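You operate a simulated robot arm through the tools that you are given. There is no shell and no other tool. Be economical: measure what you need, move in short steps, check, and stop when the job is done.

Carry out the task below with a simulated two-armed robot. There is one attempt and no reset: what you move stays moved.

TASK
Take the striped towel from the navy runner of the bed and lay it out flat on the grey cover of the bed.

It is judged by the outcome, as a careful person would: the job done as asked, and still so three seconds after it is handed in. It fails if anything else is knocked over, pushed out of place, dropped, spilled or broken. Lids that push on must go on centred and level and be pressed home; caps that screw on are set level and turned clockwise until they are tight. Flat cloth is picked up by pressing the open fingertips on it (5 to 10 N) and closing them slowly along it; thin cloth reads only 2 to 8 mm in the jaws.

THE ROBOT
Two 7-joint arms with two-finger parallel grippers on one trunk, on a base that drives. Base frame: it is fixed to the floor where the robot stands at the start and does not move with it; the origin is under the middle of the robot, x ahead of it, y to its left, z up; the surface under the hand at the start is at about z = 562. Readings come in mm, rad, newtons and seconds.
The left shoulder is at the start at [179, 174, 927], the right one opposite. With the tool pointing down near the work surface each hand reaches from about 100 to 820 mm from the robot's upright axis, wherever it stands, measured 20 degrees to its own side. Places, roughly: grey cover of the bed [1000, 800, 600]. Payload 3.6 kg a hand.
The TCP of each hand is the grasp point between the finger pads, 30 mm short of the fingertips. In the tool frame z runs along the fingers and y along their closing line. Largest opening 110 mm; finger width 20, thickness 10; the body of the gripper, 48 by 112 mm, starts 55 mm behind the TCP.
Orientation is told as [roll, pitch, yaw] about the base's x, y, z axes, in that order, counted from this pose: with the fingers straight down and closing along the base's y, the tool's x points along the base's -x, its y along +y and its z along -z.

THE INTERFACE
- The arms move only by the tool nudge_tool. It takes "left_motion", "right_motion" or both (then of equal length, played together; a hand with none holds still); each is one flat list of numbers, 7 for each row, row after row: the shift along the base's x, y, z in mm, then the turn, a rotation vector about the base's x, y, z in rad, then the gripper command, from -1 (shut) to 1 (fully open), values between in proportion. In form: [dx, dy, dz, rx, ry, rz, claw, dx, dy, dz, rx, ry, rz, claw, ...]. A call has 1 to 10 rows; each row is the pose to reach, as a shift and turn from the pose commanded when the call began. Each row takes 0.2 s and may step no farther than 50 mm and 0.15 rad from the row before; otherwise, or with a gripper value out of range, the whole call is refused. A pose out of reach is approached as far as the arm can. The call stops where the force on the tool passes 40 N (or 10 N more than at its start, if that is more) or the arm is blocked; 0.2 s more then pass. Each finger travels about 153 mm/s and halts on what it meets, pressing with about 34 N; the grip force reading is that of the motor and also rises with nothing between the fingers. The clock runs only during rows and for 0.2 s after the last one: add rows that repeat a pose to give the fingers time. It gives the time, the measured TCP pose, the force on the tool (base axes), the opening and the grip force at its end, in the units of the frame above (readings bear some noise), with the torque about the TCP (base axes, N m) and any sound that the robot's microphone picked up.
- Cameras (640 x 400 px; columns grow to the right, rows downward): "scene" is now at [274.9, 45, 1069.4]; the picture's right is [0.59, -0.80, -0.00], its down [-0.64, -0.47, -0.61] and it looks along [0.49, 0.36, -0.79] (base axes); focal length 244 px, centre (320, 200). "left" rides on the left gripper at [72, -17, -103] in its tool frame; the picture's right is [0.23, 0.97, 0.00], its down [-0.76, 0.18, -0.62] and it looks along [-0.61, 0.14, 0.78] (tool axes); focal length 222 px, centre (320, 200). "right" rides on the right gripper at [72, 17, -104] in its tool frame; the picture's right is [-0.23, 0.97, 0.00], its down [-0.76, -0.18, -0.62] and it looks along [-0.61, -0.14, 0.78] (tool axes); focal length 222 px, centre (320, 200). There is no depth. A picture from a camera that has moved, and an enlarged one, comes with that camera's place and axes in the base frame and with its lens.
- camera(camera): a new picture of that camera. The clock stands still meanwhile.
- raise_lower(by): slides the trunk up (or, below 0, down) by that many mm; the arms and the scene camera ride with it, the base frame stays. It gives what a move gives, with no picture.
- steer(legs): drives the robot by 1 to 6 legs, each [ahead, left, turn to the left] in mm, mm and rad, along the robot's own axes; the way and the turn of a leg run together, so that a leg with both is an arc; at most 1500 mm and 3.142 rad a leg. The arms and the cameras ride along, it lands a little off, and it stops where it bumps. It gives what a move gives.
- pan_tilt(pan, tilt): turns the head with the scene camera to pan (to the left, within 1.501 rad either way) and tilt (down, from -0.506 to 1.204), counted from straight ahead of the robot. It gives what a move gives.
- zoom(camera, box): a new picture of the part [left, top, right, bottom] of that camera's present view, enlarged. The clock stands still meanwhile.
- job_done(): hands the job in; it is judged then, once.

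Work in short steps. Places have to be worked out from the pictures, the camera data and where the tool is seen: move nearer, look again, correct. Check each grasp and each placing, and mend what went wrong. You have 120 turns and 100 pictures in all, those below and enlarged ones among them. Open the grippers and draw the arms clear of the work before you hand the job in, unless the task says otherwise; then end with one line.

The tools are called after "Call:" by a JSON object that holds its "method" and its "body". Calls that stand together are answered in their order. nudge_tool: Moves the arms, as the interface text tells. Its arguments: {"type":"object","properties":{"left_motion":{"type":"array","items":{"type":"number"}},"right_motion":{"type":"array","items":{"type":"number"}}},"required":[]} The other tools are called the same way: raise_lower (by) slides the trunk up or down; steer (legs) drives the base; pan_tilt (pan, tilt) turns the head that bears the scene camera; camera (camera) takes a picture; zoom (camera, box) takes an enlarged picture of a part of a camera's view; job_done () hands the job in.

At the start:

```text
time: 0.0
left_eef_pos: [368.2, 453.2, 822.4]
left_tool_rot: [-0.002, -0.001, 0.001]
left_wrist_force: [-0.1, 0.4, -0.5]
left_ft_torque: [0.03, 0.0, 0.02]
left_opening: 110.0
left_grip_force: 0.1
right_eef_pos: [525.4, 11.2, 881.1]
right_tool_rot: [0.001, 0.0, 0.0]
right_wrist_force: [0.7, 0.0, -0.3]
right_ft_torque: [-0.01, -0.03, 0.03]
right_opening: 109.7
right_grip_force: 0.1
trunk travel left (down, up): [-50.0, 713.0]
robot x, y, heading: [-2.0, 0.2, 0.008]
head pan, tilt: [0.637, 0.916]
```

scene: 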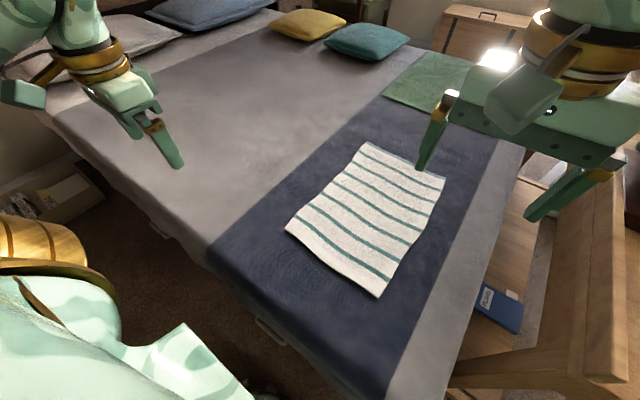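
right: 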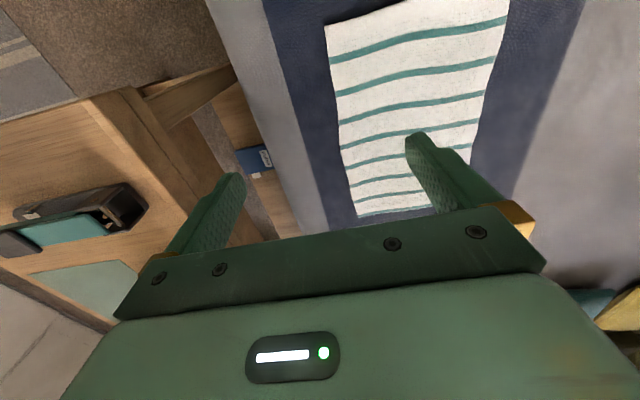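
left: 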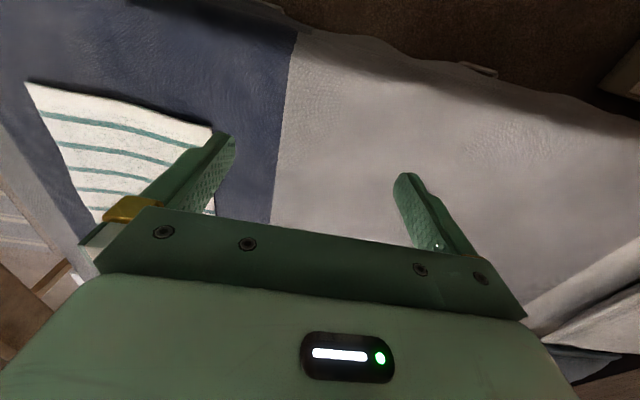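

The towel lies at about x 460–866, y 35–300, with the runner's left edge near y≈390. I plan to take the two near corners, lift, drive left and lay it down. First I drive left to centre the robot on the towel.

Call:
{"method": "steer", "body": {"legs": [[0, 150, 0]]}}

Call:
{"method": "pan_tilt", "body": {"pan": 0.2, "tilt": 1.0}}

Call:
{"method": "camera", "body": {"camera": "scene"}}

```text
time: 1.4
left_eef_pos: [367.9, 602.9, 821.9]
left_tool_rot: [0.0, 0.0, 0.0]
left_wrist_force: [-0.1, 0.5, -0.8]
left_ft_torque: [-0.05, -0.01, 0.01]
left_opening: 110.2
left_grip_force: 0.1
right_eef_pos: [524.9, 160.7, 881.4]
right_tool_rot: [0.0, 0.002, 0.0]
right_wrist_force: [0.1, 0.0, -0.2]
right_ft_torque: [0.0, -0.02, -0.01]
right_opening: 110.0
right_grip_force: 0.0
trunk travel left (down, up): [-50.0, 713.0]
robot x, y, heading: [1.1, 147.4, -0.0]
head pan, tilt: [0.637, 0.916]
```

```text
time: 2.3
left_eef_pos: [368.5, 602.2, 821.5]
left_tool_rot: [0.001, -0.001, 0.0]
left_wrist_force: [0.1, -0.2, -0.1]
left_ft_torque: [0.02, -0.02, -0.02]
left_opening: 109.7
left_grip_force: 0.0
right_eef_pos: [524.0, 161.7, 882.1]
right_tool_rot: [0.001, 0.0, 0.0]
right_wrist_force: [0.1, -0.4, -0.4]
right_ft_torque: [-0.03, 0.02, 0.01]
right_opening: 110.3
right_grip_force: 0.0
trunk travel left (down, up): [-50.0, 713.0]
robot x, y, heading: [3.7, 150.7, 0.004]
head pan, tilt: [0.201, 1.0]
```

```text
96 pictures are left
camera scene: at [283.2, 163.9, 1063.4], right [0.2, -0.98, 0.0], down [-0.82, -0.17, -0.54], along [0.53, 0.11, -0.84], focal length 244 px, centre (320, 200)
```

scene: 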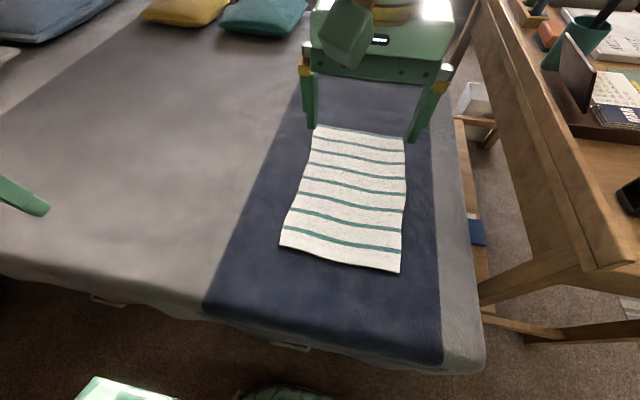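

Corners come out at near-left (472,293) and near-right (460,33), matching the earlier estimate. I bring both hands above points just inside these corners, half open.

Call:
{"method": "nudge_tool", "body": {"left_motion": [12, -35, -14, 0, 0, 0, 0, 24, -69, -28, 0, 0, 0, 0, 36, -104, -43, 0, 0, 0, 0, 48, -139, -57, 0, 0, 0, 0, 60, -174, -71, 0, 0, 0, 0, 71, -208, -85, 0, 0, 0, 0, 83, -243, -99, 0, 0, 0, 0, 95, -278, -114, 0, 0, 0, 0, 107, -312, -128, 0, 0, 0, 0, 119, -347, -142, 0, 0, 0, 0], "right_motion": [-5, -9, -20, 0, 0, 0, 0, -9, -18, -40, 0, 0, 0, 0, -14, -27, -60, 0, 0, 0, 0, -19, -36, -80, 0, 0, 0, 0, -23, -45, -100, 0, 0, 0, 0, -28, -55, -121, 0, 0, 0, 0, -33, -64, -141, 0, 0, 0, 0, -38, -73, -161, 0, 0, 0, 0, -42, -82, -181, 0, 0, 0, 0, -47, -91, -201, 0, 0, 0, 0]}}

Call:
{"method": "camera", "body": {"camera": "scene"}}

Call:
{"method": "camera", "body": {"camera": "left"}}

Call:
{"method": "camera", "body": {"camera": "right"}}

```text
time: 4.5
left_eef_pos: [489.4, 254.0, 678.1]
left_tool_rot: [-0.001, 0.001, 0.004]
left_wrist_force: [0.2, -0.2, 0.4]
left_ft_torque: [-0.03, 0.01, -0.04]
left_opening: 55.2
left_grip_force: 0.1
right_eef_pos: [481.3, 72.4, 680.0]
right_tool_rot: [-0.001, 0.001, 0.0]
right_wrist_force: [-0.4, 0.6, 0.2]
right_ft_torque: [-0.04, 0.03, 0.01]
right_opening: 54.7
right_grip_force: 0.1
trunk travel left (down, up): [-50.0, 713.0]
robot x, y, heading: [-0.5, 147.5, -0.001]
head pan, tilt: [0.201, 1.0]
```

```text
95 pictures are left
camera scene: at [284.4, 164.0, 1062.8], right [0.2, -0.98, 0.0], down [-0.83, -0.17, -0.54], along [0.53, 0.11, -0.84], focal length 244 px, centre (320, 200)
```

scene: 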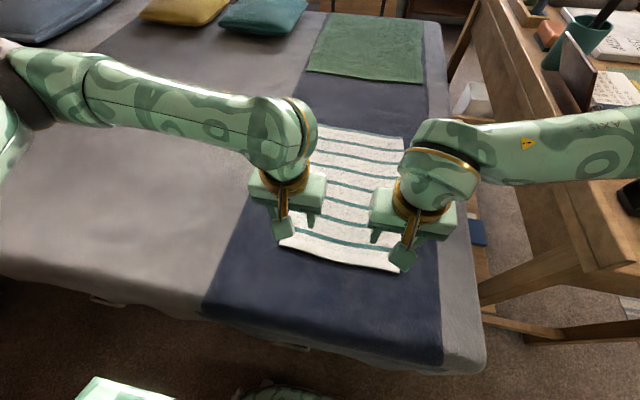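

```text
94 pictures are left
camera left: at [416.5, 236.8, 780.9], right [-0.23, 0.97, 0.0], down [0.76, 0.18, 0.62], along [0.61, 0.14, -0.78], focal length 222 px, centre (320, 200)
```

left: 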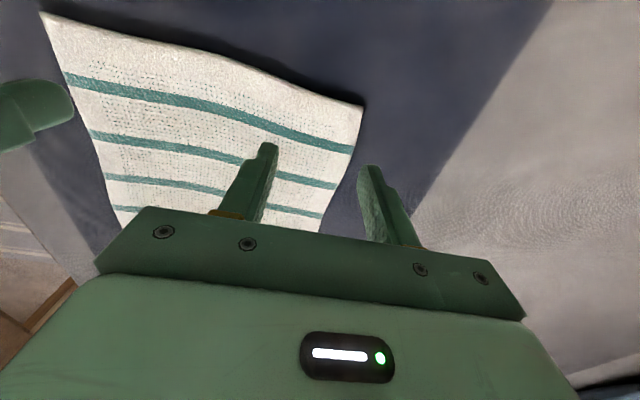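

```text
93 pictures are left
camera right: at [407.2, 89.3, 783.1], right [0.23, 0.97, 0.0], down [0.76, -0.18, 0.62], along [0.61, -0.14, -0.78], focal length 222 px, centre (320, 200)
```

right: 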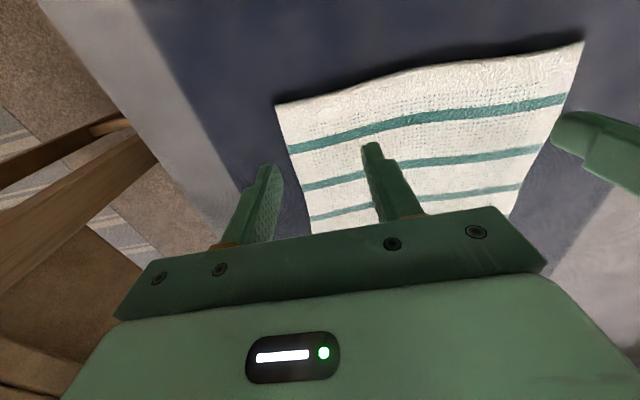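

Corners confirmed at (467,288) and (458,35). I shift the hands slightly inward so both fingers of each hand come down on cloth, and descend close to it.

Call:
{"method": "nudge_tool", "body": {"left_motion": [-2, -6, -35, 0, 0, 0, 0, -4, -12, -68, 0, 0, 0, 0, -4, -12, -68, 0, 0, 0, 0], "right_motion": [-3, 4, -35, 0, 0, 0, 0, -6, 8, -70, 0, 0, 0, 0, -6, 8, -70, 0, 0, 0, 0]}}

Call:
{"method": "camera", "body": {"camera": "left"}}

```text
time: 5.3
left_eef_pos: [478.8, 266.7, 618.9]
left_tool_rot: [0.0, 0.0, 0.001]
left_wrist_force: [-0.4, 0.9, -0.6]
left_ft_torque: [0.03, -0.03, 0.01]
left_opening: 55.0
left_grip_force: 0.0
left hand out of reach, approached as far as the arm can: row 1, 2, 3
right_eef_pos: [472.5, 78.0, 611.5]
right_tool_rot: [0.0, -0.001, -0.001]
right_wrist_force: [-0.4, -0.2, 0.2]
right_ft_torque: [-0.02, 0.03, -0.01]
right_opening: 55.0
right_grip_force: 0.1
trunk travel left (down, up): [-50.0, 713.0]
robot x, y, heading: [2.5, 150.6, -0.001]
head pan, tilt: [0.201, 1.0]
```

```text
92 pictures are left
camera left: at [407.8, 249.6, 722.3], right [-0.23, 0.97, 0.0], down [0.76, 0.18, 0.62], along [0.61, 0.14, -0.78], focal length 222 px, centre (320, 200)
```

left: 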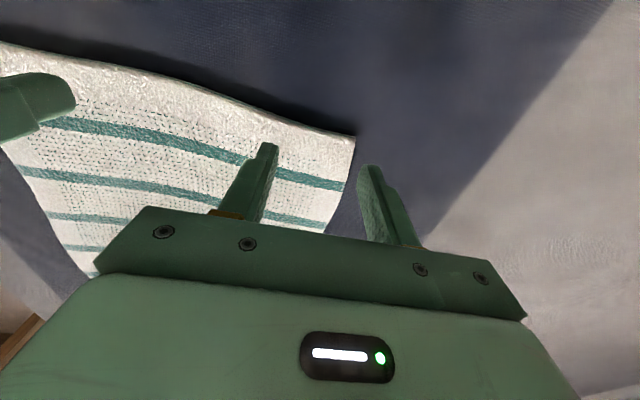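

The left hand hit a reach limit (folded too close in). I raise the hands, back the robot off 120 mm, then go out again.

Call:
{"method": "nudge_tool", "body": {"left_motion": [0, 0, 40, 0, 0, 0, 0], "right_motion": [0, 0, 40, 0, 0, 0, 0]}}

Call:
{"method": "steer", "body": {"legs": [[-120, 0, 0]]}}

```text
time: 5.7
left_eef_pos: [478.2, 266.7, 660.9]
left_tool_rot: [0.0, 0.0, 0.002]
left_wrist_force: [0.5, 0.1, -0.2]
left_ft_torque: [0.02, -0.01, -0.04]
left_opening: 55.1
left_grip_force: 0.1
right_eef_pos: [471.3, 76.6, 651.1]
right_tool_rot: [0.0, 0.001, 0.001]
right_wrist_force: [0.0, -0.7, 0.8]
right_ft_torque: [0.01, -0.01, 0.0]
right_opening: 54.9
right_grip_force: 0.0
trunk travel left (down, up): [-50.0, 713.0]
robot x, y, heading: [-0.9, 146.9, -0.005]
head pan, tilt: [0.201, 1.0]
```

```text
time: 6.9
left_eef_pos: [358.3, 267.9, 660.7]
left_tool_rot: [-0.001, -0.002, 0.001]
left_wrist_force: [-0.8, 0.7, 0.8]
left_ft_torque: [-0.02, -0.03, -0.02]
left_opening: 55.1
left_grip_force: 0.1
right_eef_pos: [348.7, 78.6, 650.2]
right_tool_rot: [-0.001, 0.001, 0.002]
right_wrist_force: [0.3, 0.2, 0.2]
right_ft_torque: [0.01, -0.01, 0.03]
right_opening: 55.1
right_grip_force: 0.0
trunk travel left (down, up): [-50.0, 713.0]
robot x, y, heading: [-121.6, 151.2, -0.005]
head pan, tilt: [0.201, 1.0]
```

Now forward and down to about 18 mm fingertip clearance over the corners.

Call:
{"method": "nudge_tool", "body": {"left_motion": [42, -8, 0, 0, 0, 0, 0, 84, -16, 0, 0, 0, 0, 0, 126, -23, 0, 0, 0, 0, 0, 126, -23, -48, 0, 0, 0, 0, 126, -23, -48, 0, 0, 0, 0], "right_motion": [42, 0, 0, 0, 0, 0, 0, 84, 0, 0, 0, 0, 0, 0, 125, 0, 0, 0, 0, 0, 0, 125, 0, -38, 0, 0, 0, 0, 125, 0, -38, 0, 0, 0, 0]}}

Call:
{"method": "camera", "body": {"camera": "left"}}

Call:
{"method": "camera", "body": {"camera": "right"}}

```text
time: 8.1
left_eef_pos: [459.3, 293.5, 630.2]
left_tool_rot: [-0.001, 0.004, 0.001]
left_wrist_force: [0.0, 0.4, 0.1]
left_ft_torque: [-0.02, 0.05, 0.03]
left_opening: 55.3
left_grip_force: 0.0
left hand out of reach, approached as far as the arm can: row 1, 2, 3, 4, 5
right_eef_pos: [477.4, 81.7, 610.6]
right_tool_rot: [0.0, 0.002, 0.002]
right_wrist_force: [0.7, -0.4, 0.1]
right_ft_torque: [-0.01, 0.0, 0.02]
right_opening: 55.0
right_grip_force: 0.0
trunk travel left (down, up): [-50.0, 713.0]
robot x, y, heading: [-122.1, 149.6, 0.005]
head pan, tilt: [0.201, 1.0]
```

```text
91 pictures are left
camera left: at [387.4, 275.7, 732.7], right [-0.23, 0.97, 0.0], down [0.76, 0.18, 0.62], along [0.61, 0.14, -0.78], focal length 222 px, centre (320, 200)
```

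left: 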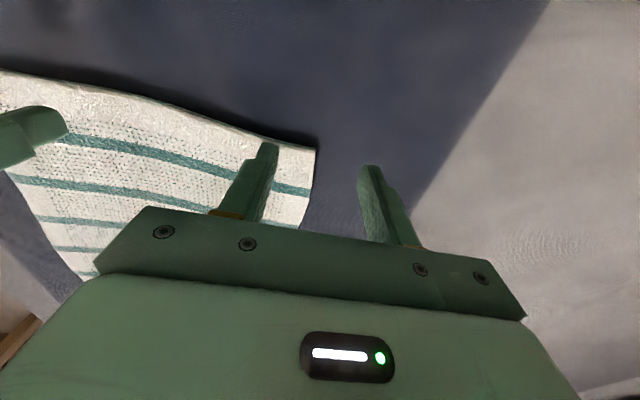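

```text
90 pictures are left
camera right: at [404.0, 97.8, 714.5], right [0.23, 0.97, 0.0], down [0.76, -0.18, 0.62], along [0.61, -0.14, -0.78], focal length 222 px, centre (320, 200)
```

right: 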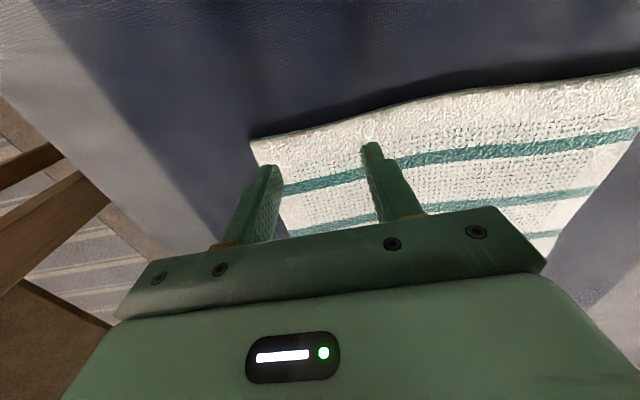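

The left arm is still limited when reaching toward the robot's midline. I drive the robot right so the left corner lies more on its own side.

Call:
{"method": "nudge_tool", "body": {"left_motion": [0, 0, 40, 0, 0, 0, 0], "right_motion": [0, 0, 40, 0, 0, 0, 0]}}

Call:
{"method": "steer", "body": {"legs": [[0, -130, 0]]}}

Call:
{"method": "nudge_tool", "body": {"left_motion": [10, 30, 0, 0, 0, 0, 0, 20, 60, 0, 0, 0, 0, 0, 25, 82, 0, 0, 0, 0, 0, 25, 82, 0, 0, 0, 0, 0], "right_motion": [0, 42, 0, 0, 0, 0, 0, 0, 84, 0, 0, 0, 0, 0, 0, 126, 0, 0, 0, 0, 0, 0, 126, 0, 0, 0, 0, 0]}}

```text
time: 8.5
left_eef_pos: [457.8, 291.6, 671.7]
left_tool_rot: [0.0, 0.0, 0.002]
left_wrist_force: [-0.3, 0.3, -0.5]
left_ft_torque: [0.0, 0.02, 0.0]
left_opening: 54.9
left_grip_force: 0.1
right_eef_pos: [475.8, 78.2, 652.4]
right_tool_rot: [-0.001, 0.001, 0.002]
right_wrist_force: [-0.5, -1.0, -0.2]
right_ft_torque: [-0.02, 0.05, 0.0]
right_opening: 54.9
right_grip_force: 0.1
trunk travel left (down, up): [-50.0, 713.0]
robot x, y, heading: [-122.9, 149.0, -0.004]
head pan, tilt: [0.201, 1.0]
```

```text
time: 9.8
left_eef_pos: [459.3, 158.5, 670.7]
left_tool_rot: [0.0, 0.002, 0.001]
left_wrist_force: [0.1, -0.4, 0.5]
left_ft_torque: [0.04, -0.01, 0.01]
left_opening: 54.8
left_grip_force: 0.0
right_eef_pos: [476.8, -54.6, 650.7]
right_tool_rot: [-0.001, 0.002, 0.001]
right_wrist_force: [-0.4, -0.6, -1.1]
right_ft_torque: [0.03, 0.02, 0.02]
right_opening: 55.1
right_grip_force: 0.0
trunk travel left (down, up): [-50.0, 713.0]
robot x, y, heading: [-123.8, 19.9, -0.001]
head pan, tilt: [0.201, 1.0]
```

```text
time: 10.8
left_eef_pos: [484.1, 240.0, 670.9]
left_tool_rot: [-0.001, -0.001, -0.001]
left_wrist_force: [0.7, 0.1, -0.4]
left_ft_torque: [0.01, 0.02, 0.01]
left_opening: 54.8
left_grip_force: 0.1
right_eef_pos: [478.1, 72.0, 649.7]
right_tool_rot: [-0.001, 0.002, -0.002]
right_wrist_force: [0.0, -0.4, -0.1]
right_ft_torque: [-0.01, 0.01, -0.02]
right_opening: 55.2
right_grip_force: 0.0
trunk travel left (down, up): [-50.0, 713.0]
robot x, y, heading: [-122.1, 16.7, 0.004]
head pan, tilt: [0.201, 1.0]
```

Both are reachable now; the left is at (484,240) and the right at (478,72). I lower to just above the cloth.

Call:
{"method": "nudge_tool", "body": {"left_motion": [0, 3, -30, 0, 0, 0, 0, 0, 5, -60, 0, 0, 0, 0, 0, 5, -66, 0, 0, 0, 0, 0, 5, -66, 0, 0, 0, 0], "right_motion": [-2, 3, -25, 0, 0, 0, 0, -4, 5, -40, 0, 0, 0, 0, -4, 5, -45, 0, 0, 0, 0, -4, 5, -45, 0, 0, 0, 0]}}

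Call:
{"method": "camera", "body": {"camera": "left"}}

Call:
{"method": "camera", "body": {"camera": "right"}}

```text
time: 11.8
left_eef_pos: [484.9, 245.8, 605.1]
left_tool_rot: [0.0, 0.0, 0.001]
left_wrist_force: [-0.3, -0.2, -0.5]
left_ft_torque: [0.01, 0.01, 0.0]
left_opening: 55.0
left_grip_force: 0.0
right_eef_pos: [471.7, 77.5, 606.6]
right_tool_rot: [0.0, 0.0, 0.001]
right_wrist_force: [-0.2, 0.2, -0.5]
right_ft_torque: [-0.02, 0.01, -0.01]
right_opening: 55.2
right_grip_force: 0.0
trunk travel left (down, up): [-50.0, 713.0]
robot x, y, heading: [-122.0, 16.0, -0.001]
head pan, tilt: [0.201, 1.0]
```

```text
89 pictures are left
camera left: at [413.2, 228.8, 706.7], right [-0.23, 0.97, 0.0], down [0.76, 0.18, 0.62], along [0.61, 0.14, -0.78], focal length 222 px, centre (320, 200)
```

left: 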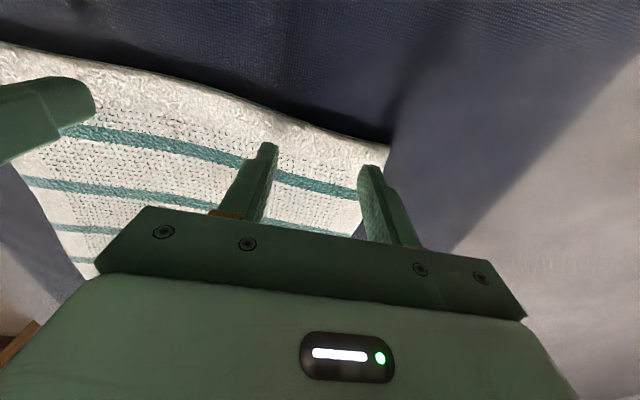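

```text
88 pictures are left
camera right: at [398.8, 94.7, 710.2], right [0.23, 0.97, 0.0], down [0.76, -0.18, 0.62], along [0.61, -0.14, -0.78], focal length 222 px, centre (320, 200)
```

right: 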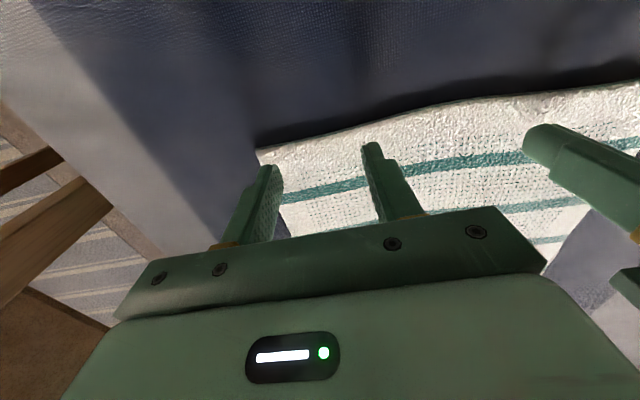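

Fingers are over the cloth at both corners. I go down in small steps to find contact.

Call:
{"method": "nudge_tool", "body": {"left_motion": [0, 0, -4, 0, 0, 0, 0, 0, 0, -8, 0, 0, 0, 0, 0, 0, -10, 0, 0, 0, 0, 0, 0, -12, 0, 0, 0, 0, 0, 0, -12, 0, 0, 0, 0], "right_motion": [0, 3, -4, 0, 0, 0, 0, 0, 3, -8, 0, 0, 0, 0, 0, 3, -10, 0, 0, 0, 0, 0, 3, -12, 0, 0, 0, 0, 0, 3, -12, 0, 0, 0, 0]}}

```text
time: 13.0
left_eef_pos: [484.2, 245.5, 594.7]
left_tool_rot: [0.001, -0.005, 0.0]
left_wrist_force: [2.1, 9.4, 23.3]
left_ft_torque: [0.11, -0.05, -0.1]
left_opening: 54.8
left_grip_force: 0.1
right_eef_pos: [472.8, 79.8, 596.0]
right_tool_rot: [0.0, -0.001, 0.0]
right_wrist_force: [2.9, 0.4, 6.3]
right_ft_torque: [-0.01, -0.1, -0.01]
right_opening: 54.8
right_grip_force: 0.0
trunk travel left (down, up): [-50.0, 713.0]
robot x, y, heading: [-119.3, 18.2, 0.003]
head pan, tilt: [0.201, 1.0]
```

Contact at TCP z≈595: left presses 23 N (too much), right 6 N. I ease the left up 1.5 mm, then close both slowly.

Call:
{"method": "nudge_tool", "body": {"left_motion": [0, 0, 2, 0, 0, 0, 0, 0, 0, 1.5, 0, 0, 0, 0, 0, 0, 1.5, 0, 0, 0, 0]}}

Call:
{"method": "nudge_tool", "body": {"left_motion": [0, 0, 0, 0, 0, 0, -0.12, 0, 0, 0, 0, 0, 0, -0.24, 0, 0, 0, 0, 0, 0, -0.36, 0, 0, 0, 0, 0, 0, -0.48, 0, 0, 0, 0, 0, 0, -0.6, 0, 0, 0, 0, 0, 0, -0.72, 0, 0, 0, 0, 0, 0, -0.84, 0, 0, 0, 0, 0, 0, -0.95, 0, 0, 0, 0, 0, 0, -1, 0, 0, 0, 0, 0, 0, -1], "right_motion": [0, 0, 0, 0, 0, 0, -0.12, 0, 0, 0, 0, 0, 0, -0.24, 0, 0, 0, 0, 0, 0, -0.36, 0, 0, 0, 0, 0, 0, -0.48, 0, 0, 0, 0, 0, 0, -0.6, 0, 0, 0, 0, 0, 0, -0.72, 0, 0, 0, 0, 0, 0, -0.84, 0, 0, 0, 0, 0, 0, -0.95, 0, 0, 0, 0, 0, 0, -1, 0, 0, 0, 0, 0, 0, -1]}}

Call:
{"method": "camera", "body": {"camera": "left"}}

Call:
{"method": "camera", "body": {"camera": "right"}}

```text
time: 13.8
left_eef_pos: [483.7, 246.2, 596.5]
left_tool_rot: [0.0, -0.002, 0.0]
left_wrist_force: [6.5, 3.6, 13.7]
left_ft_torque: [0.09, -0.2, 0.01]
left_opening: 55.0
left_grip_force: 0.1
right_eef_pos: [472.2, 78.9, 595.1]
right_tool_rot: [0.002, -0.002, 0.0]
right_wrist_force: [3.7, 2.5, 14.2]
right_ft_torque: [0.03, -0.12, -0.02]
right_opening: 54.9
right_grip_force: 0.1
trunk travel left (down, up): [-50.0, 713.0]
robot x, y, heading: [-118.4, 16.9, -0.005]
head pan, tilt: [0.201, 1.0]
```

```text
time: 16.0
left_eef_pos: [482.0, 244.8, 596.2]
left_tool_rot: [0.001, -0.002, -0.001]
left_wrist_force: [-0.8, -3.5, 10.6]
left_ft_torque: [-0.12, 0.04, 0.05]
left_opening: 4.6
left_grip_force: 33.7
right_eef_pos: [471.8, 78.2, 595.2]
right_tool_rot: [0.001, 0.0, 0.001]
right_wrist_force: [1.1, -2.3, 13.5]
right_ft_torque: [-0.04, -0.06, 0.03]
right_opening: 0.0
right_grip_force: 34.0
trunk travel left (down, up): [-50.0, 713.0]
robot x, y, heading: [-124.5, 16.6, 0.002]
head pan, tilt: [0.201, 1.0]
```

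```text
87 pictures are left
camera left: at [410.0, 228.1, 698.1], right [-0.23, 0.97, 0.0], down [0.76, 0.18, 0.62], along [0.61, 0.14, -0.78], focal length 222 px, centre (320, 200)
```

left: 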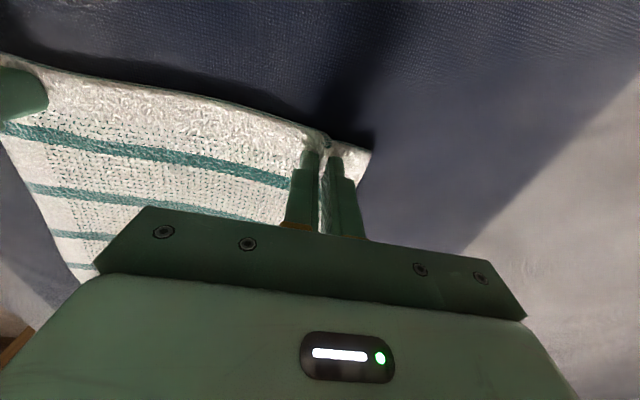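

```text
86 pictures are left
camera right: at [398.2, 96.4, 698.5], right [0.23, 0.97, 0.0], down [0.76, -0.18, 0.62], along [0.61, -0.14, -0.78], focal length 222 px, centre (320, 200)
```

right: 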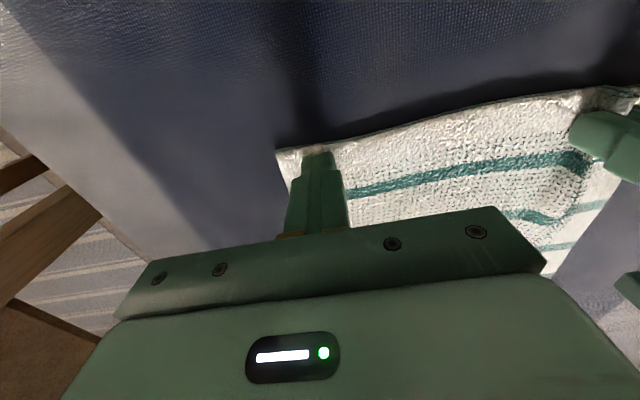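

Left has cloth (4.6 mm); right closed empty. I lift the right slightly, reopen, shift 8 mm farther into the cloth and press again.

Call:
{"method": "nudge_tool", "body": {"right_motion": [0, 0, 15, 0, 0, 0, -1, 4, 10, 15, 0, 0, 0, -0.2, 6, 10, 15, 0, 0, 0, 0, 6, 10, 6, 0, 0, 0, 0, 6, 10, 2, 0, 0, 0, 0, 6, 10, 0, 0, 0, 0, 0, 6, 10, 0, 0, 0, 0, 0]}}

Call:
{"method": "camera", "body": {"camera": "right"}}

```text
time: 17.6
left_eef_pos: [482.9, 244.9, 595.2]
left_tool_rot: [0.002, 0.0, -0.001]
left_wrist_force: [-1.9, -3.0, 12.4]
left_ft_torque: [-0.07, 0.09, 0.05]
left_opening: 4.3
left_grip_force: 35.0
right_eef_pos: [477.8, 89.1, 595.5]
right_tool_rot: [0.003, -0.004, -0.001]
right_wrist_force: [0.8, -1.3, 7.0]
right_ft_torque: [-0.09, 0.0, 0.03]
right_opening: 54.9
right_grip_force: 0.1
trunk travel left (down, up): [-50.0, 713.0]
robot x, y, heading: [-122.6, 21.0, -0.001]
head pan, tilt: [0.201, 1.0]
```

```text
85 pictures are left
camera right: at [404.4, 106.6, 699.1], right [0.23, 0.97, 0.0], down [0.76, -0.18, 0.62], along [0.61, -0.14, -0.78], focal length 222 px, centre (320, 200)
```

right: 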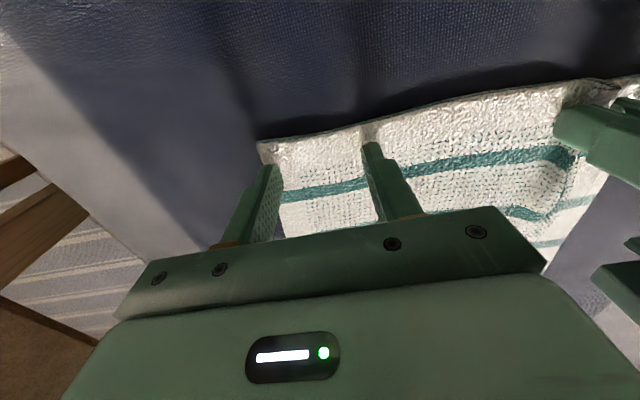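

Both right fingers are on cloth at 7 N, dipping into it. I close them slowly again with 1 mm more press.

Call:
{"method": "nudge_tool", "body": {"right_motion": [0, 0, -1, 0, 0, 0, -0.12, 0, 0, -1, 0, 0, 0, -0.24, 0, 0, -1, 0, 0, 0, -0.36, 0, 0, -1, 0, 0, 0, -0.48, 0, 0, -1, 0, 0, 0, -0.6, 0, 0, -1, 0, 0, 0, -0.72, 0, 0, -1, 0, 0, 0, -0.84, 0, 0, -1, 0, 0, 0, -0.95, 0, 0, -1, 0, 0, 0, -1, 0, 0, -1, 0, 0, 0, -1]}}

Call:
{"method": "camera", "body": {"camera": "right"}}

```text
time: 19.8
left_eef_pos: [482.9, 245.5, 595.2]
left_tool_rot: [-0.002, -0.002, 0.0]
left_wrist_force: [0.2, -12.2, 10.5]
left_ft_torque: [-0.32, 0.04, 0.09]
left_opening: 4.5
left_grip_force: 34.2
right_eef_pos: [477.2, 90.3, 595.9]
right_tool_rot: [0.001, -0.002, 0.002]
right_wrist_force: [1.9, 16.7, 13.4]
right_ft_torque: [0.52, -0.04, -0.06]
right_opening: 4.5
right_grip_force: 34.2
trunk travel left (down, up): [-50.0, 713.0]
robot x, y, heading: [-125.7, 18.0, 0.001]
head pan, tilt: [0.201, 1.0]
```

```text
84 pictures are left
camera right: at [403.8, 107.9, 698.5], right [0.23, 0.97, 0.0], down [0.76, -0.18, 0.62], along [0.61, -0.14, -0.78], focal length 222 px, centre (320, 200)
```

right: 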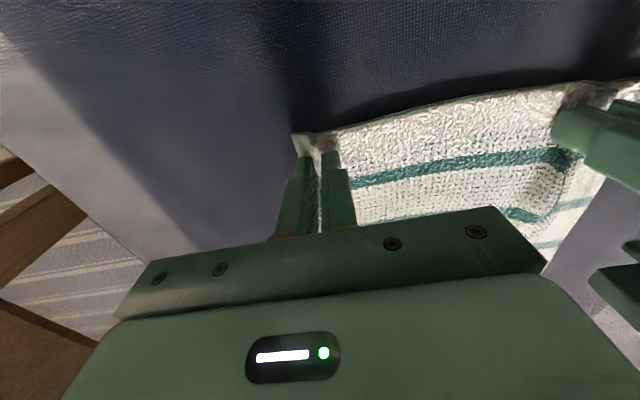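

Both hands hold cloth (4.5 mm each) with some tension between them. I ease them 10 mm together and lift a little to check the hold.

Call:
{"method": "nudge_tool", "body": {"left_motion": [0, -5, 5, 0, 0, 0, -1, 0, -5, 25, 0, 0, 0, -1, 0, -5, 50, 0, 0, 0, -1, 0, -5, 80, 0, 0, 0, -1, 0, -5, 80, 0, 0, 0, -1], "right_motion": [0, 5, 5, 0, 0, 0, -1, 0, 5, 25, 0, 0, 0, -1, 0, 5, 50, 0, 0, 0, -1, 0, 5, 80, 0, 0, 0, -1, 0, 5, 80, 0, 0, 0, -1]}}

Call:
{"method": "camera", "body": {"camera": "scene"}}

```text
time: 21.0
left_eef_pos: [483.9, 241.2, 674.1]
left_tool_rot: [0.0, 0.0, 0.001]
left_wrist_force: [0.2, -0.3, 0.2]
left_ft_torque: [-0.01, -0.02, 0.06]
left_opening: 4.3
left_grip_force: 34.0
right_eef_pos: [477.8, 94.0, 672.8]
right_tool_rot: [0.0, 0.002, 0.0]
right_wrist_force: [-0.5, 0.0, -0.7]
right_ft_torque: [-0.02, 0.02, 0.0]
right_opening: 4.2
right_grip_force: 33.6
trunk travel left (down, up): [-50.0, 713.0]
robot x, y, heading: [-124.1, 17.8, 0.001]
head pan, tilt: [0.201, 1.0]
```

```text
83 pictures are left
camera scene: at [162.3, 31.2, 1063.1], right [0.2, -0.98, 0.0], down [-0.83, -0.17, -0.54], along [0.53, 0.11, -0.84], focal length 244 px, centre (320, 200)
```

scene: 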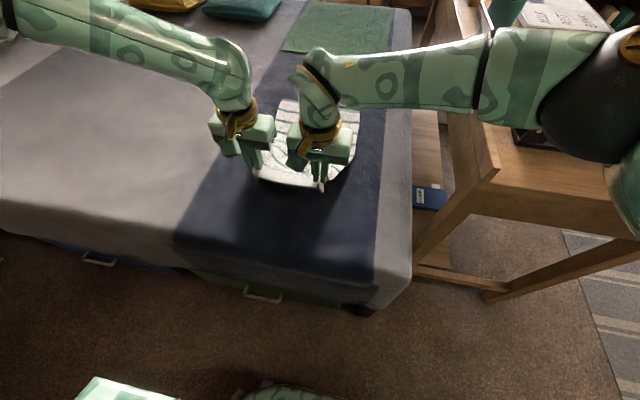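

Cloth is held at both corners. I raise the trunk 350 mm so the towel hangs clear (and the right elbow clears the desk).

Call:
{"method": "raise_lower", "body": {"by": 350}}

Call:
{"method": "camera", "body": {"camera": "scene"}}

```text
time: 24.4
left_eef_pos: [451.9, 241.2, 1137.4]
left_tool_rot: [-0.001, -0.218, -0.002]
left_wrist_force: [0.1, -4.0, -0.9]
left_ft_torque: [-0.05, 0.04, 0.0]
left_opening: 4.4
left_grip_force: 34.2
right_eef_pos: [459.4, 95.5, 1103.8]
right_tool_rot: [0.0, -0.151, 0.0]
right_wrist_force: [-0.1, 3.9, 0.8]
right_ft_torque: [0.12, 0.04, -0.01]
right_opening: 4.3
right_grip_force: 33.7
trunk travel left (down, up): [-400.0, 363.0]
robot x, y, heading: [-119.4, 17.9, 0.002]
head pan, tilt: [0.201, 1.0]
```

```text
82 pictures are left
camera scene: at [-10.8, 31.2, 1428.0], right [0.2, -0.98, 0.0], down [-0.82, -0.17, -0.54], along [0.53, 0.11, -0.84], focal length 244 px, centre (320, 200)
```

scene: 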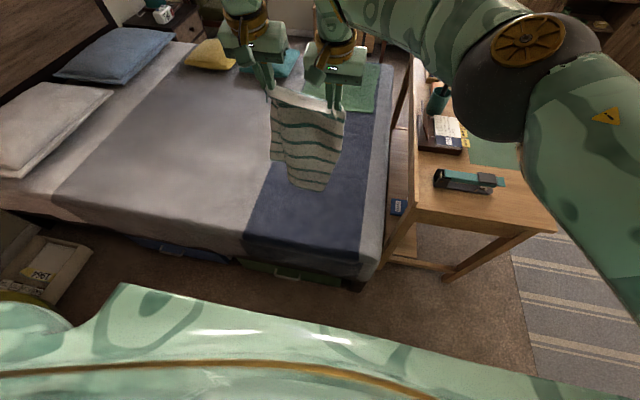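

The towel hangs clear and open between the hands. I drive left 440 mm, then forward 120 mm, to be in front of the grey cover.

Call:
{"method": "steer", "body": {"legs": [[0, 440, 0], [120, 0, 0]]}}

Call:
{"method": "camera", "body": {"camera": "scene"}}

```text
time: 27.9
left_eef_pos: [570.7, 680.1, 1137.6]
left_tool_rot: [0.001, -0.216, 0.002]
left_wrist_force: [0.3, -4.1, -1.8]
left_ft_torque: [-0.06, 0.02, -0.01]
left_opening: 4.3
left_grip_force: 34.0
right_eef_pos: [578.6, 535.9, 1104.1]
right_tool_rot: [0.001, -0.151, 0.003]
right_wrist_force: [-0.3, 3.8, 0.7]
right_ft_torque: [0.1, 0.03, -0.02]
right_opening: 4.1
right_grip_force: 33.6
trunk travel left (down, up): [-400.0, 363.0]
robot x, y, heading: [-2.4, 452.9, -0.0]
head pan, tilt: [0.201, 1.0]
```

```text
81 pictures are left
camera scene: at [109.7, 469.4, 1428.1], right [0.2, -0.98, 0.0], down [-0.82, -0.17, -0.54], along [0.53, 0.11, -0.84], focal length 244 px, centre (320, 200)
```

scene: 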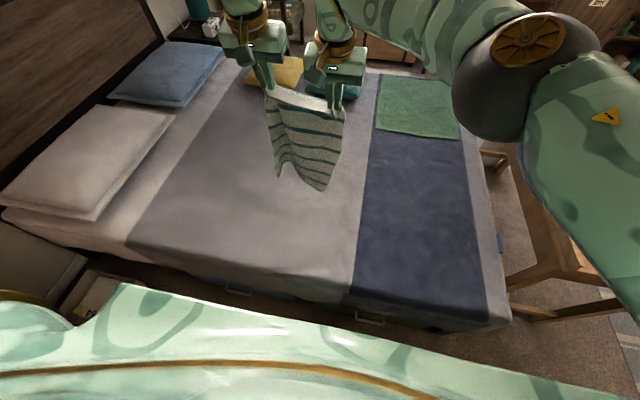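

Over the grey cover now. I level the hands (undo the pitch), equalise heights and reach forward to x≈720.

Call:
{"method": "nudge_tool", "body": {"left_motion": [40, 0, -9, 0, 0.06, 0, -1, 80, 0, -18, 0, 0.12, 0, -1, 120, 0, -27, 0, 0.18, 0, -1, 150, 0, -34, 0, 0.217, 0, -1, 150, 0, -34, 0, 0.217, 0, -1], "right_motion": [40, 0, 0, 0, 0.04, 0, -1, 75, 0, 0, 0, 0.08, 0, -1, 112, 0, 0, 0, 0.12, 0, -1, 142, 0, 0, 0, 0.151, 0, -1, 142, 0, 0, 0, 0.151, 0, -1]}}

Call:
{"method": "camera", "body": {"camera": "scene"}}

```text
time: 28.4
left_eef_pos: [579.1, 682.1, 1137.2]
left_tool_rot: [-0.034, -0.155, -0.004]
left_wrist_force: [0.8, -25.8, -2.1]
left_ft_torque: [-0.82, -0.05, 0.09]
left_opening: 4.5
left_grip_force: 33.8
left hand out of reach, approached as far as the arm can: row 1, 2
right_eef_pos: [583.2, 522.8, 1123.1]
right_tool_rot: [0.017, -0.109, 0.016]
right_wrist_force: [-1.0, 25.5, 1.7]
right_ft_torque: [0.85, 0.04, -0.04]
right_opening: 4.7
right_grip_force: 33.8
right hand out of reach, approached as far as the arm can: row 1, 2
trunk travel left (down, up): [-400.0, 363.0]
robot x, y, heading: [-1.3, 452.6, 0.001]
head pan, tilt: [0.201, 1.0]
stopped in row 2 (left hand): the force on the tool passed its limit at 55 N (the readings are from after the stop); the commanded pose is now the measured one
```

```text
80 pictures are left
camera scene: at [108.2, 469.4, 1428.2], right [0.2, -0.98, 0.0], down [-0.82, -0.17, -0.54], along [0.53, 0.11, -0.84], focal length 244 px, centre (320, 200)
```

scene: 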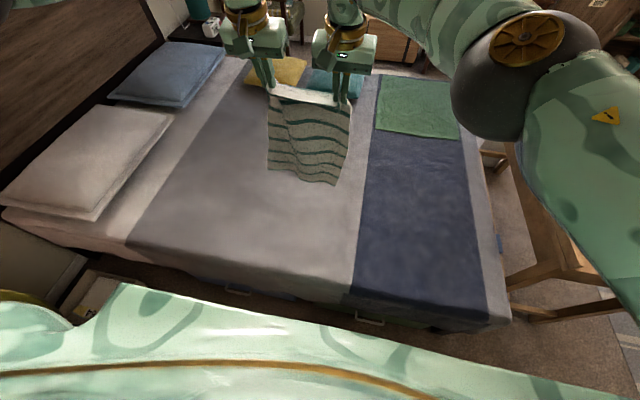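

The arms are at their reach limit with the trunk so high, and the right hand strayed, stretching the cloth to 25 N. I bring the hands 12 mm together and lower a bit.

Call:
{"method": "nudge_tool", "body": {"left_motion": [0, -3, -10, 0, 0, 0, -1, -5, -6, -25, 0, 0, 0, -1, -5, -6, -40, 0.034, 0, 0, -1], "right_motion": [0, 3, -10, 0, 0, 0, -1, -5, 6, -20, 0, 0, 0, -1, -8, 6, -26, -0.017, 0, -0.016, -1]}}

Call:
{"method": "raise_lower", "body": {"by": -120}}

Call:
{"method": "camera", "body": {"camera": "scene"}}

```text
time: 29.2
left_eef_pos: [566.6, 687.5, 1100.4]
left_tool_rot: [0.006, -0.159, -0.007]
left_wrist_force: [1.7, -30.7, -1.7]
left_ft_torque: [-1.01, -0.1, 0.1]
left_opening: 5.0
left_grip_force: 33.6
left hand out of reach, approached as far as the arm can: row 1, 2, 3
right_eef_pos: [575.0, 527.1, 1095.5]
right_tool_rot: [0.001, -0.112, -0.002]
right_wrist_force: [-2.5, 30.6, 0.6]
right_ft_torque: [0.96, 0.11, 0.04]
right_opening: 4.8
right_grip_force: 34.4
trunk travel left (down, up): [-400.0, 363.0]
robot x, y, heading: [-0.8, 452.7, 0.006]
head pan, tilt: [0.201, 1.0]
```

```text
time: 30.7
left_eef_pos: [567.5, 685.0, 981.1]
left_tool_rot: [0.006, -0.16, -0.004]
left_wrist_force: [3.1, -32.0, -0.6]
left_ft_torque: [-1.08, -0.07, 0.11]
left_opening: 4.8
left_grip_force: 34.3
right_eef_pos: [576.6, 525.2, 977.8]
right_tool_rot: [-0.002, -0.114, -0.002]
right_wrist_force: [-2.9, 33.2, 0.8]
right_ft_torque: [1.07, 0.08, 0.04]
right_opening: 5.0
right_grip_force: 34.3
trunk travel left (down, up): [-280.0, 483.0]
robot x, y, heading: [-2.0, 460.8, 0.001]
head pan, tilt: [0.201, 1.0]
```

```text
79 pictures are left
camera scene: at [151.4, 469.6, 1306.5], right [0.2, -0.98, 0.0], down [-0.82, -0.17, -0.54], along [0.53, 0.11, -0.84], focal length 244 px, centre (320, 200)
```

scene: 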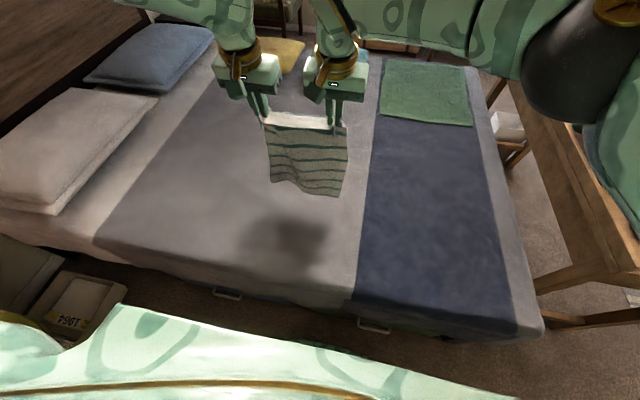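

The left arm keeps falling short, so I relax the tension with the right hand and level both wrists.

Call:
{"method": "nudge_tool", "body": {"right_motion": [0, 5, 0, 0, 0.04, 0, -1, 0, 10, 0, 0, 0.08, 0, -1, 0, 12, 0, 0, 0.112, 0, -1, 0, 12, 0, 0, 0.112, 0, -1], "left_motion": [0, 0, 0, 0, 0.05, 0, -1, 0, 0, 0, 0, 0.1, 0, -1, 0, 0, 0, 0, 0.16, 0, -1, 0, 0, 0, 0, 0.16, 0, -1]}}

```text
time: 31.7
left_eef_pos: [567.0, 687.0, 980.0]
left_tool_rot: [0.01, 0.004, -0.006]
left_wrist_force: [0.8, -9.7, 0.1]
left_ft_torque: [-0.34, -0.05, 0.13]
left_opening: 4.6
left_grip_force: 33.6
right_eef_pos: [578.2, 536.3, 977.9]
right_tool_rot: [-0.005, -0.002, -0.006]
right_wrist_force: [-1.8, 10.1, -0.4]
right_ft_torque: [0.33, 0.05, -0.05]
right_opening: 4.3
right_grip_force: 34.1
trunk travel left (down, up): [-280.0, 483.0]
robot x, y, heading: [-0.8, 458.3, -0.0]
head pan, tilt: [0.201, 1.0]
```

Level now, tension 10 N at 151 mm spacing. I reach both hands forward 170 mm with the right 4 mm nearer.

Call:
{"method": "nudge_tool", "body": {"left_motion": [35, 0, 0, 0, 0, 0, -1, 70, 0, 0, 0, 0, 0, -1, 105, 0, 0, 0, 0, 0, -1, 140, 0, 0, 0, 0, 0, -1, 175, 0, 0, 0, 0, 0, -1, 175, 0, 0, 0, 0, 0, -1], "right_motion": [35, 4, 0, 0, 0, 0, -1, 70, 4, 0, 0, 0, 0, -1, 105, 4, 0, 0, 0, 0, -1, 140, 4, 0, 0, 0, 0, -1, 170, 4, 0, 0, 0, 0, -1, 170, 4, 0, 0, 0, 0, -1]}}

Call:
{"method": "camera", "body": {"camera": "scene"}}

```text
time: 32.2
left_eef_pos: [589.1, 686.6, 983.2]
left_tool_rot: [-0.018, 0.003, -0.011]
left_wrist_force: [-0.8, -22.4, -2.0]
left_ft_torque: [-0.68, -0.05, 0.21]
left_opening: 4.6
left_grip_force: 34.0
left hand out of reach, approached as far as the arm can: row 1, 2
right_eef_pos: [585.4, 529.7, 971.7]
right_tool_rot: [0.012, 0.007, 0.008]
right_wrist_force: [0.2, 22.8, 2.5]
right_ft_torque: [0.72, -0.02, -0.15]
right_opening: 4.5
right_grip_force: 33.7
right hand out of reach, approached as far as the arm can: row 1, 2
trunk travel left (down, up): [-280.0, 483.0]
robot x, y, heading: [-3.6, 454.3, -0.002]
head pan, tilt: [0.201, 1.0]
stopped in row 2 (right hand): the force on the tool passed its limit at 48 N (the readings are from after the stop); the commanded pose is now the measured one
```

```text
78 pictures are left
camera scene: at [151.4, 469.6, 1306.4], right [0.2, -0.98, 0.0], down [-0.82, -0.17, -0.54], along [0.53, 0.11, -0.84], focal length 244 px, centre (320, 200)
```

scene: 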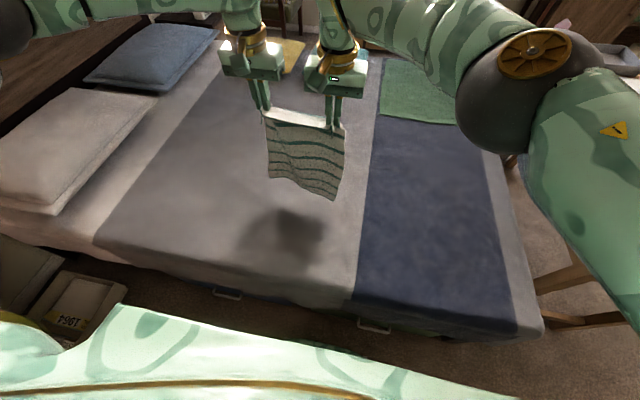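

Arms cannot extend farther at this height. I'll instead lay it the other way: back up so the tail lands near the bed's near side, then lower and advance in turns so it unrolls forward. First I relax the tension and back up.

Call:
{"method": "nudge_tool", "body": {"left_motion": [-10, -2, -3, 0.009, 0, 0.005, -1, -14, -2, -5, 0.018, 0, 0.011, -1, -14, -2, -5, 0.018, 0, 0.011, -1], "right_motion": [-5, 4, 3, -0.006, 0, -0.004, -1, -10, 7, 6, -0.012, 0, -0.008, -1, -10, 7, 6, -0.012, 0, -0.008, -1]}}

Call:
{"method": "steer", "body": {"legs": [[-160, 0, 0]]}}

Call:
{"method": "camera", "body": {"camera": "scene"}}

```text
time: 33.0
left_eef_pos: [576.4, 689.1, 978.7]
left_tool_rot: [0.012, 0.003, 0.002]
left_wrist_force: [0.6, -17.9, -0.9]
left_ft_torque: [-0.56, -0.02, 0.13]
left_opening: 4.4
left_grip_force: 34.1
right_eef_pos: [576.9, 533.8, 977.6]
right_tool_rot: [-0.004, 0.004, -0.003]
right_wrist_force: [-1.0, 16.4, -0.6]
right_ft_torque: [0.55, 0.05, -0.1]
right_opening: 4.6
right_grip_force: 33.7
trunk travel left (down, up): [-280.0, 483.0]
robot x, y, heading: [-0.7, 454.7, 0.002]
head pan, tilt: [0.201, 1.0]
```

```text
time: 34.4
left_eef_pos: [418.6, 689.2, 977.6]
left_tool_rot: [0.009, 0.002, 0.0]
left_wrist_force: [0.5, -16.3, -0.6]
left_ft_torque: [-0.53, -0.04, 0.13]
left_opening: 4.5
left_grip_force: 33.9
right_eef_pos: [418.2, 533.0, 979.6]
right_tool_rot: [-0.005, 0.005, -0.002]
right_wrist_force: [-1.8, 15.8, 0.0]
right_ft_torque: [0.49, 0.02, -0.05]
right_opening: 4.4
right_grip_force: 34.1
trunk travel left (down, up): [-280.0, 483.0]
robot x, y, heading: [-157.6, 452.6, -0.003]
head pan, tilt: [0.201, 1.0]
```

```text
77 pictures are left
camera scene: at [-7.1, 469.1, 1306.4], right [0.2, -0.98, 0.0], down [-0.82, -0.17, -0.54], along [0.53, 0.11, -0.84], focal length 244 px, centre (320, 200)
```

scene: 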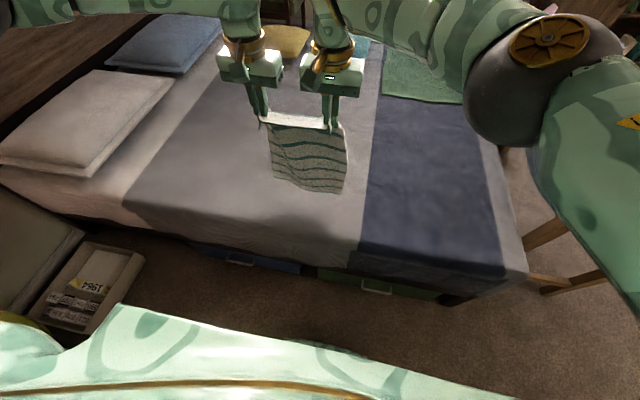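

Geometry of the hanging bottom is ambiguous, so I lower 90 mm and look for contact.

Call:
{"method": "raise_lower", "body": {"by": -90}}

Call:
{"method": "camera", "body": {"camera": "scene"}}

Call:
{"method": "camera", "body": {"camera": "left"}}

```text
time: 35.6
left_eef_pos: [417.9, 687.2, 890.2]
left_tool_rot: [0.009, 0.0, 0.003]
left_wrist_force: [-0.1, -14.5, 0.0]
left_ft_torque: [-0.44, -0.04, 0.14]
left_opening: 4.3
left_grip_force: 34.5
right_eef_pos: [419.4, 532.9, 889.6]
right_tool_rot: [-0.006, 0.003, -0.004]
right_wrist_force: [-1.2, 13.7, -0.2]
right_ft_torque: [0.42, 0.05, -0.06]
right_opening: 4.4
right_grip_force: 33.5
trunk travel left (down, up): [-190.0, 573.0]
robot x, y, heading: [-159.0, 453.8, -0.001]
head pan, tilt: [0.201, 1.0]
```

```text
76 pictures are left
camera scene: at [38.5, 469.1, 1213.3], right [0.2, -0.98, 0.0], down [-0.82, -0.17, -0.54], along [0.53, 0.11, -0.84], focal length 244 px, centre (320, 200)
```

scene: 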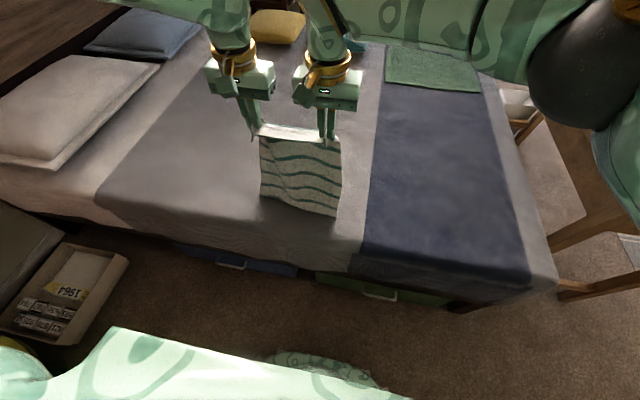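

```text
75 pictures are left
camera left: at [346.1, 669.9, 992.2], right [-0.23, 0.97, 0.01], down [0.76, 0.17, 0.62], along [0.61, 0.15, -0.78], focal length 222 px, centre (320, 200)
```

left: 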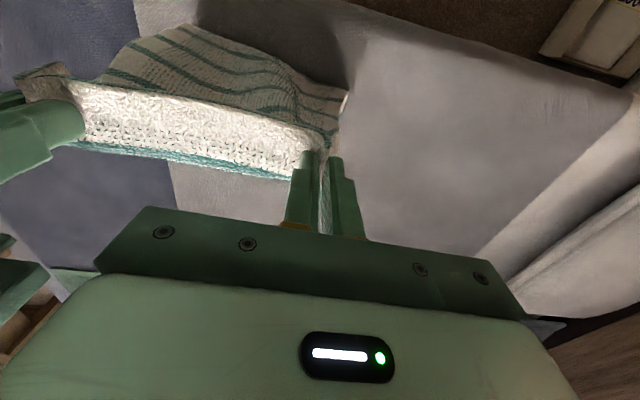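

Let me zoom to see where the bottom edge is relative to the bed.

Call:
{"method": "zoom", "body": {"camera": "scene", "box": [200, 90, 400, 270]}}

Call:
{"method": "camera", "body": {"camera": "right"}}

```text
2.22 times, centred on (300, 180) of scene
camera zoom: at [38.5, 469.1, 1213.3], right [0.2, -0.98, 0.0], down [-0.82, -0.17, -0.54], along [0.53, 0.11, -0.84], focal length 541 px, centre (364, 244)
```

zoom: 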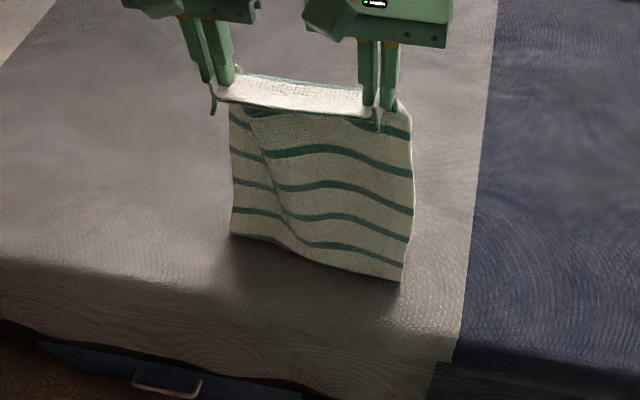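

```text
73 pictures are left
camera right: at [346.2, 551.5, 992.7], right [0.23, 0.97, -0.01], down [0.76, -0.18, 0.62], along [0.6, -0.15, -0.78], focal length 222 px, centre (320, 200)
```

right: 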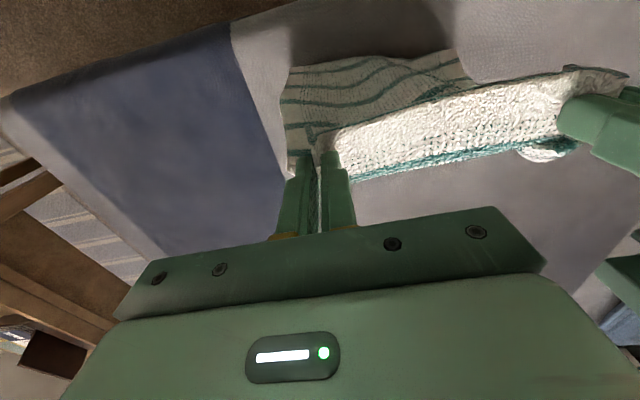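

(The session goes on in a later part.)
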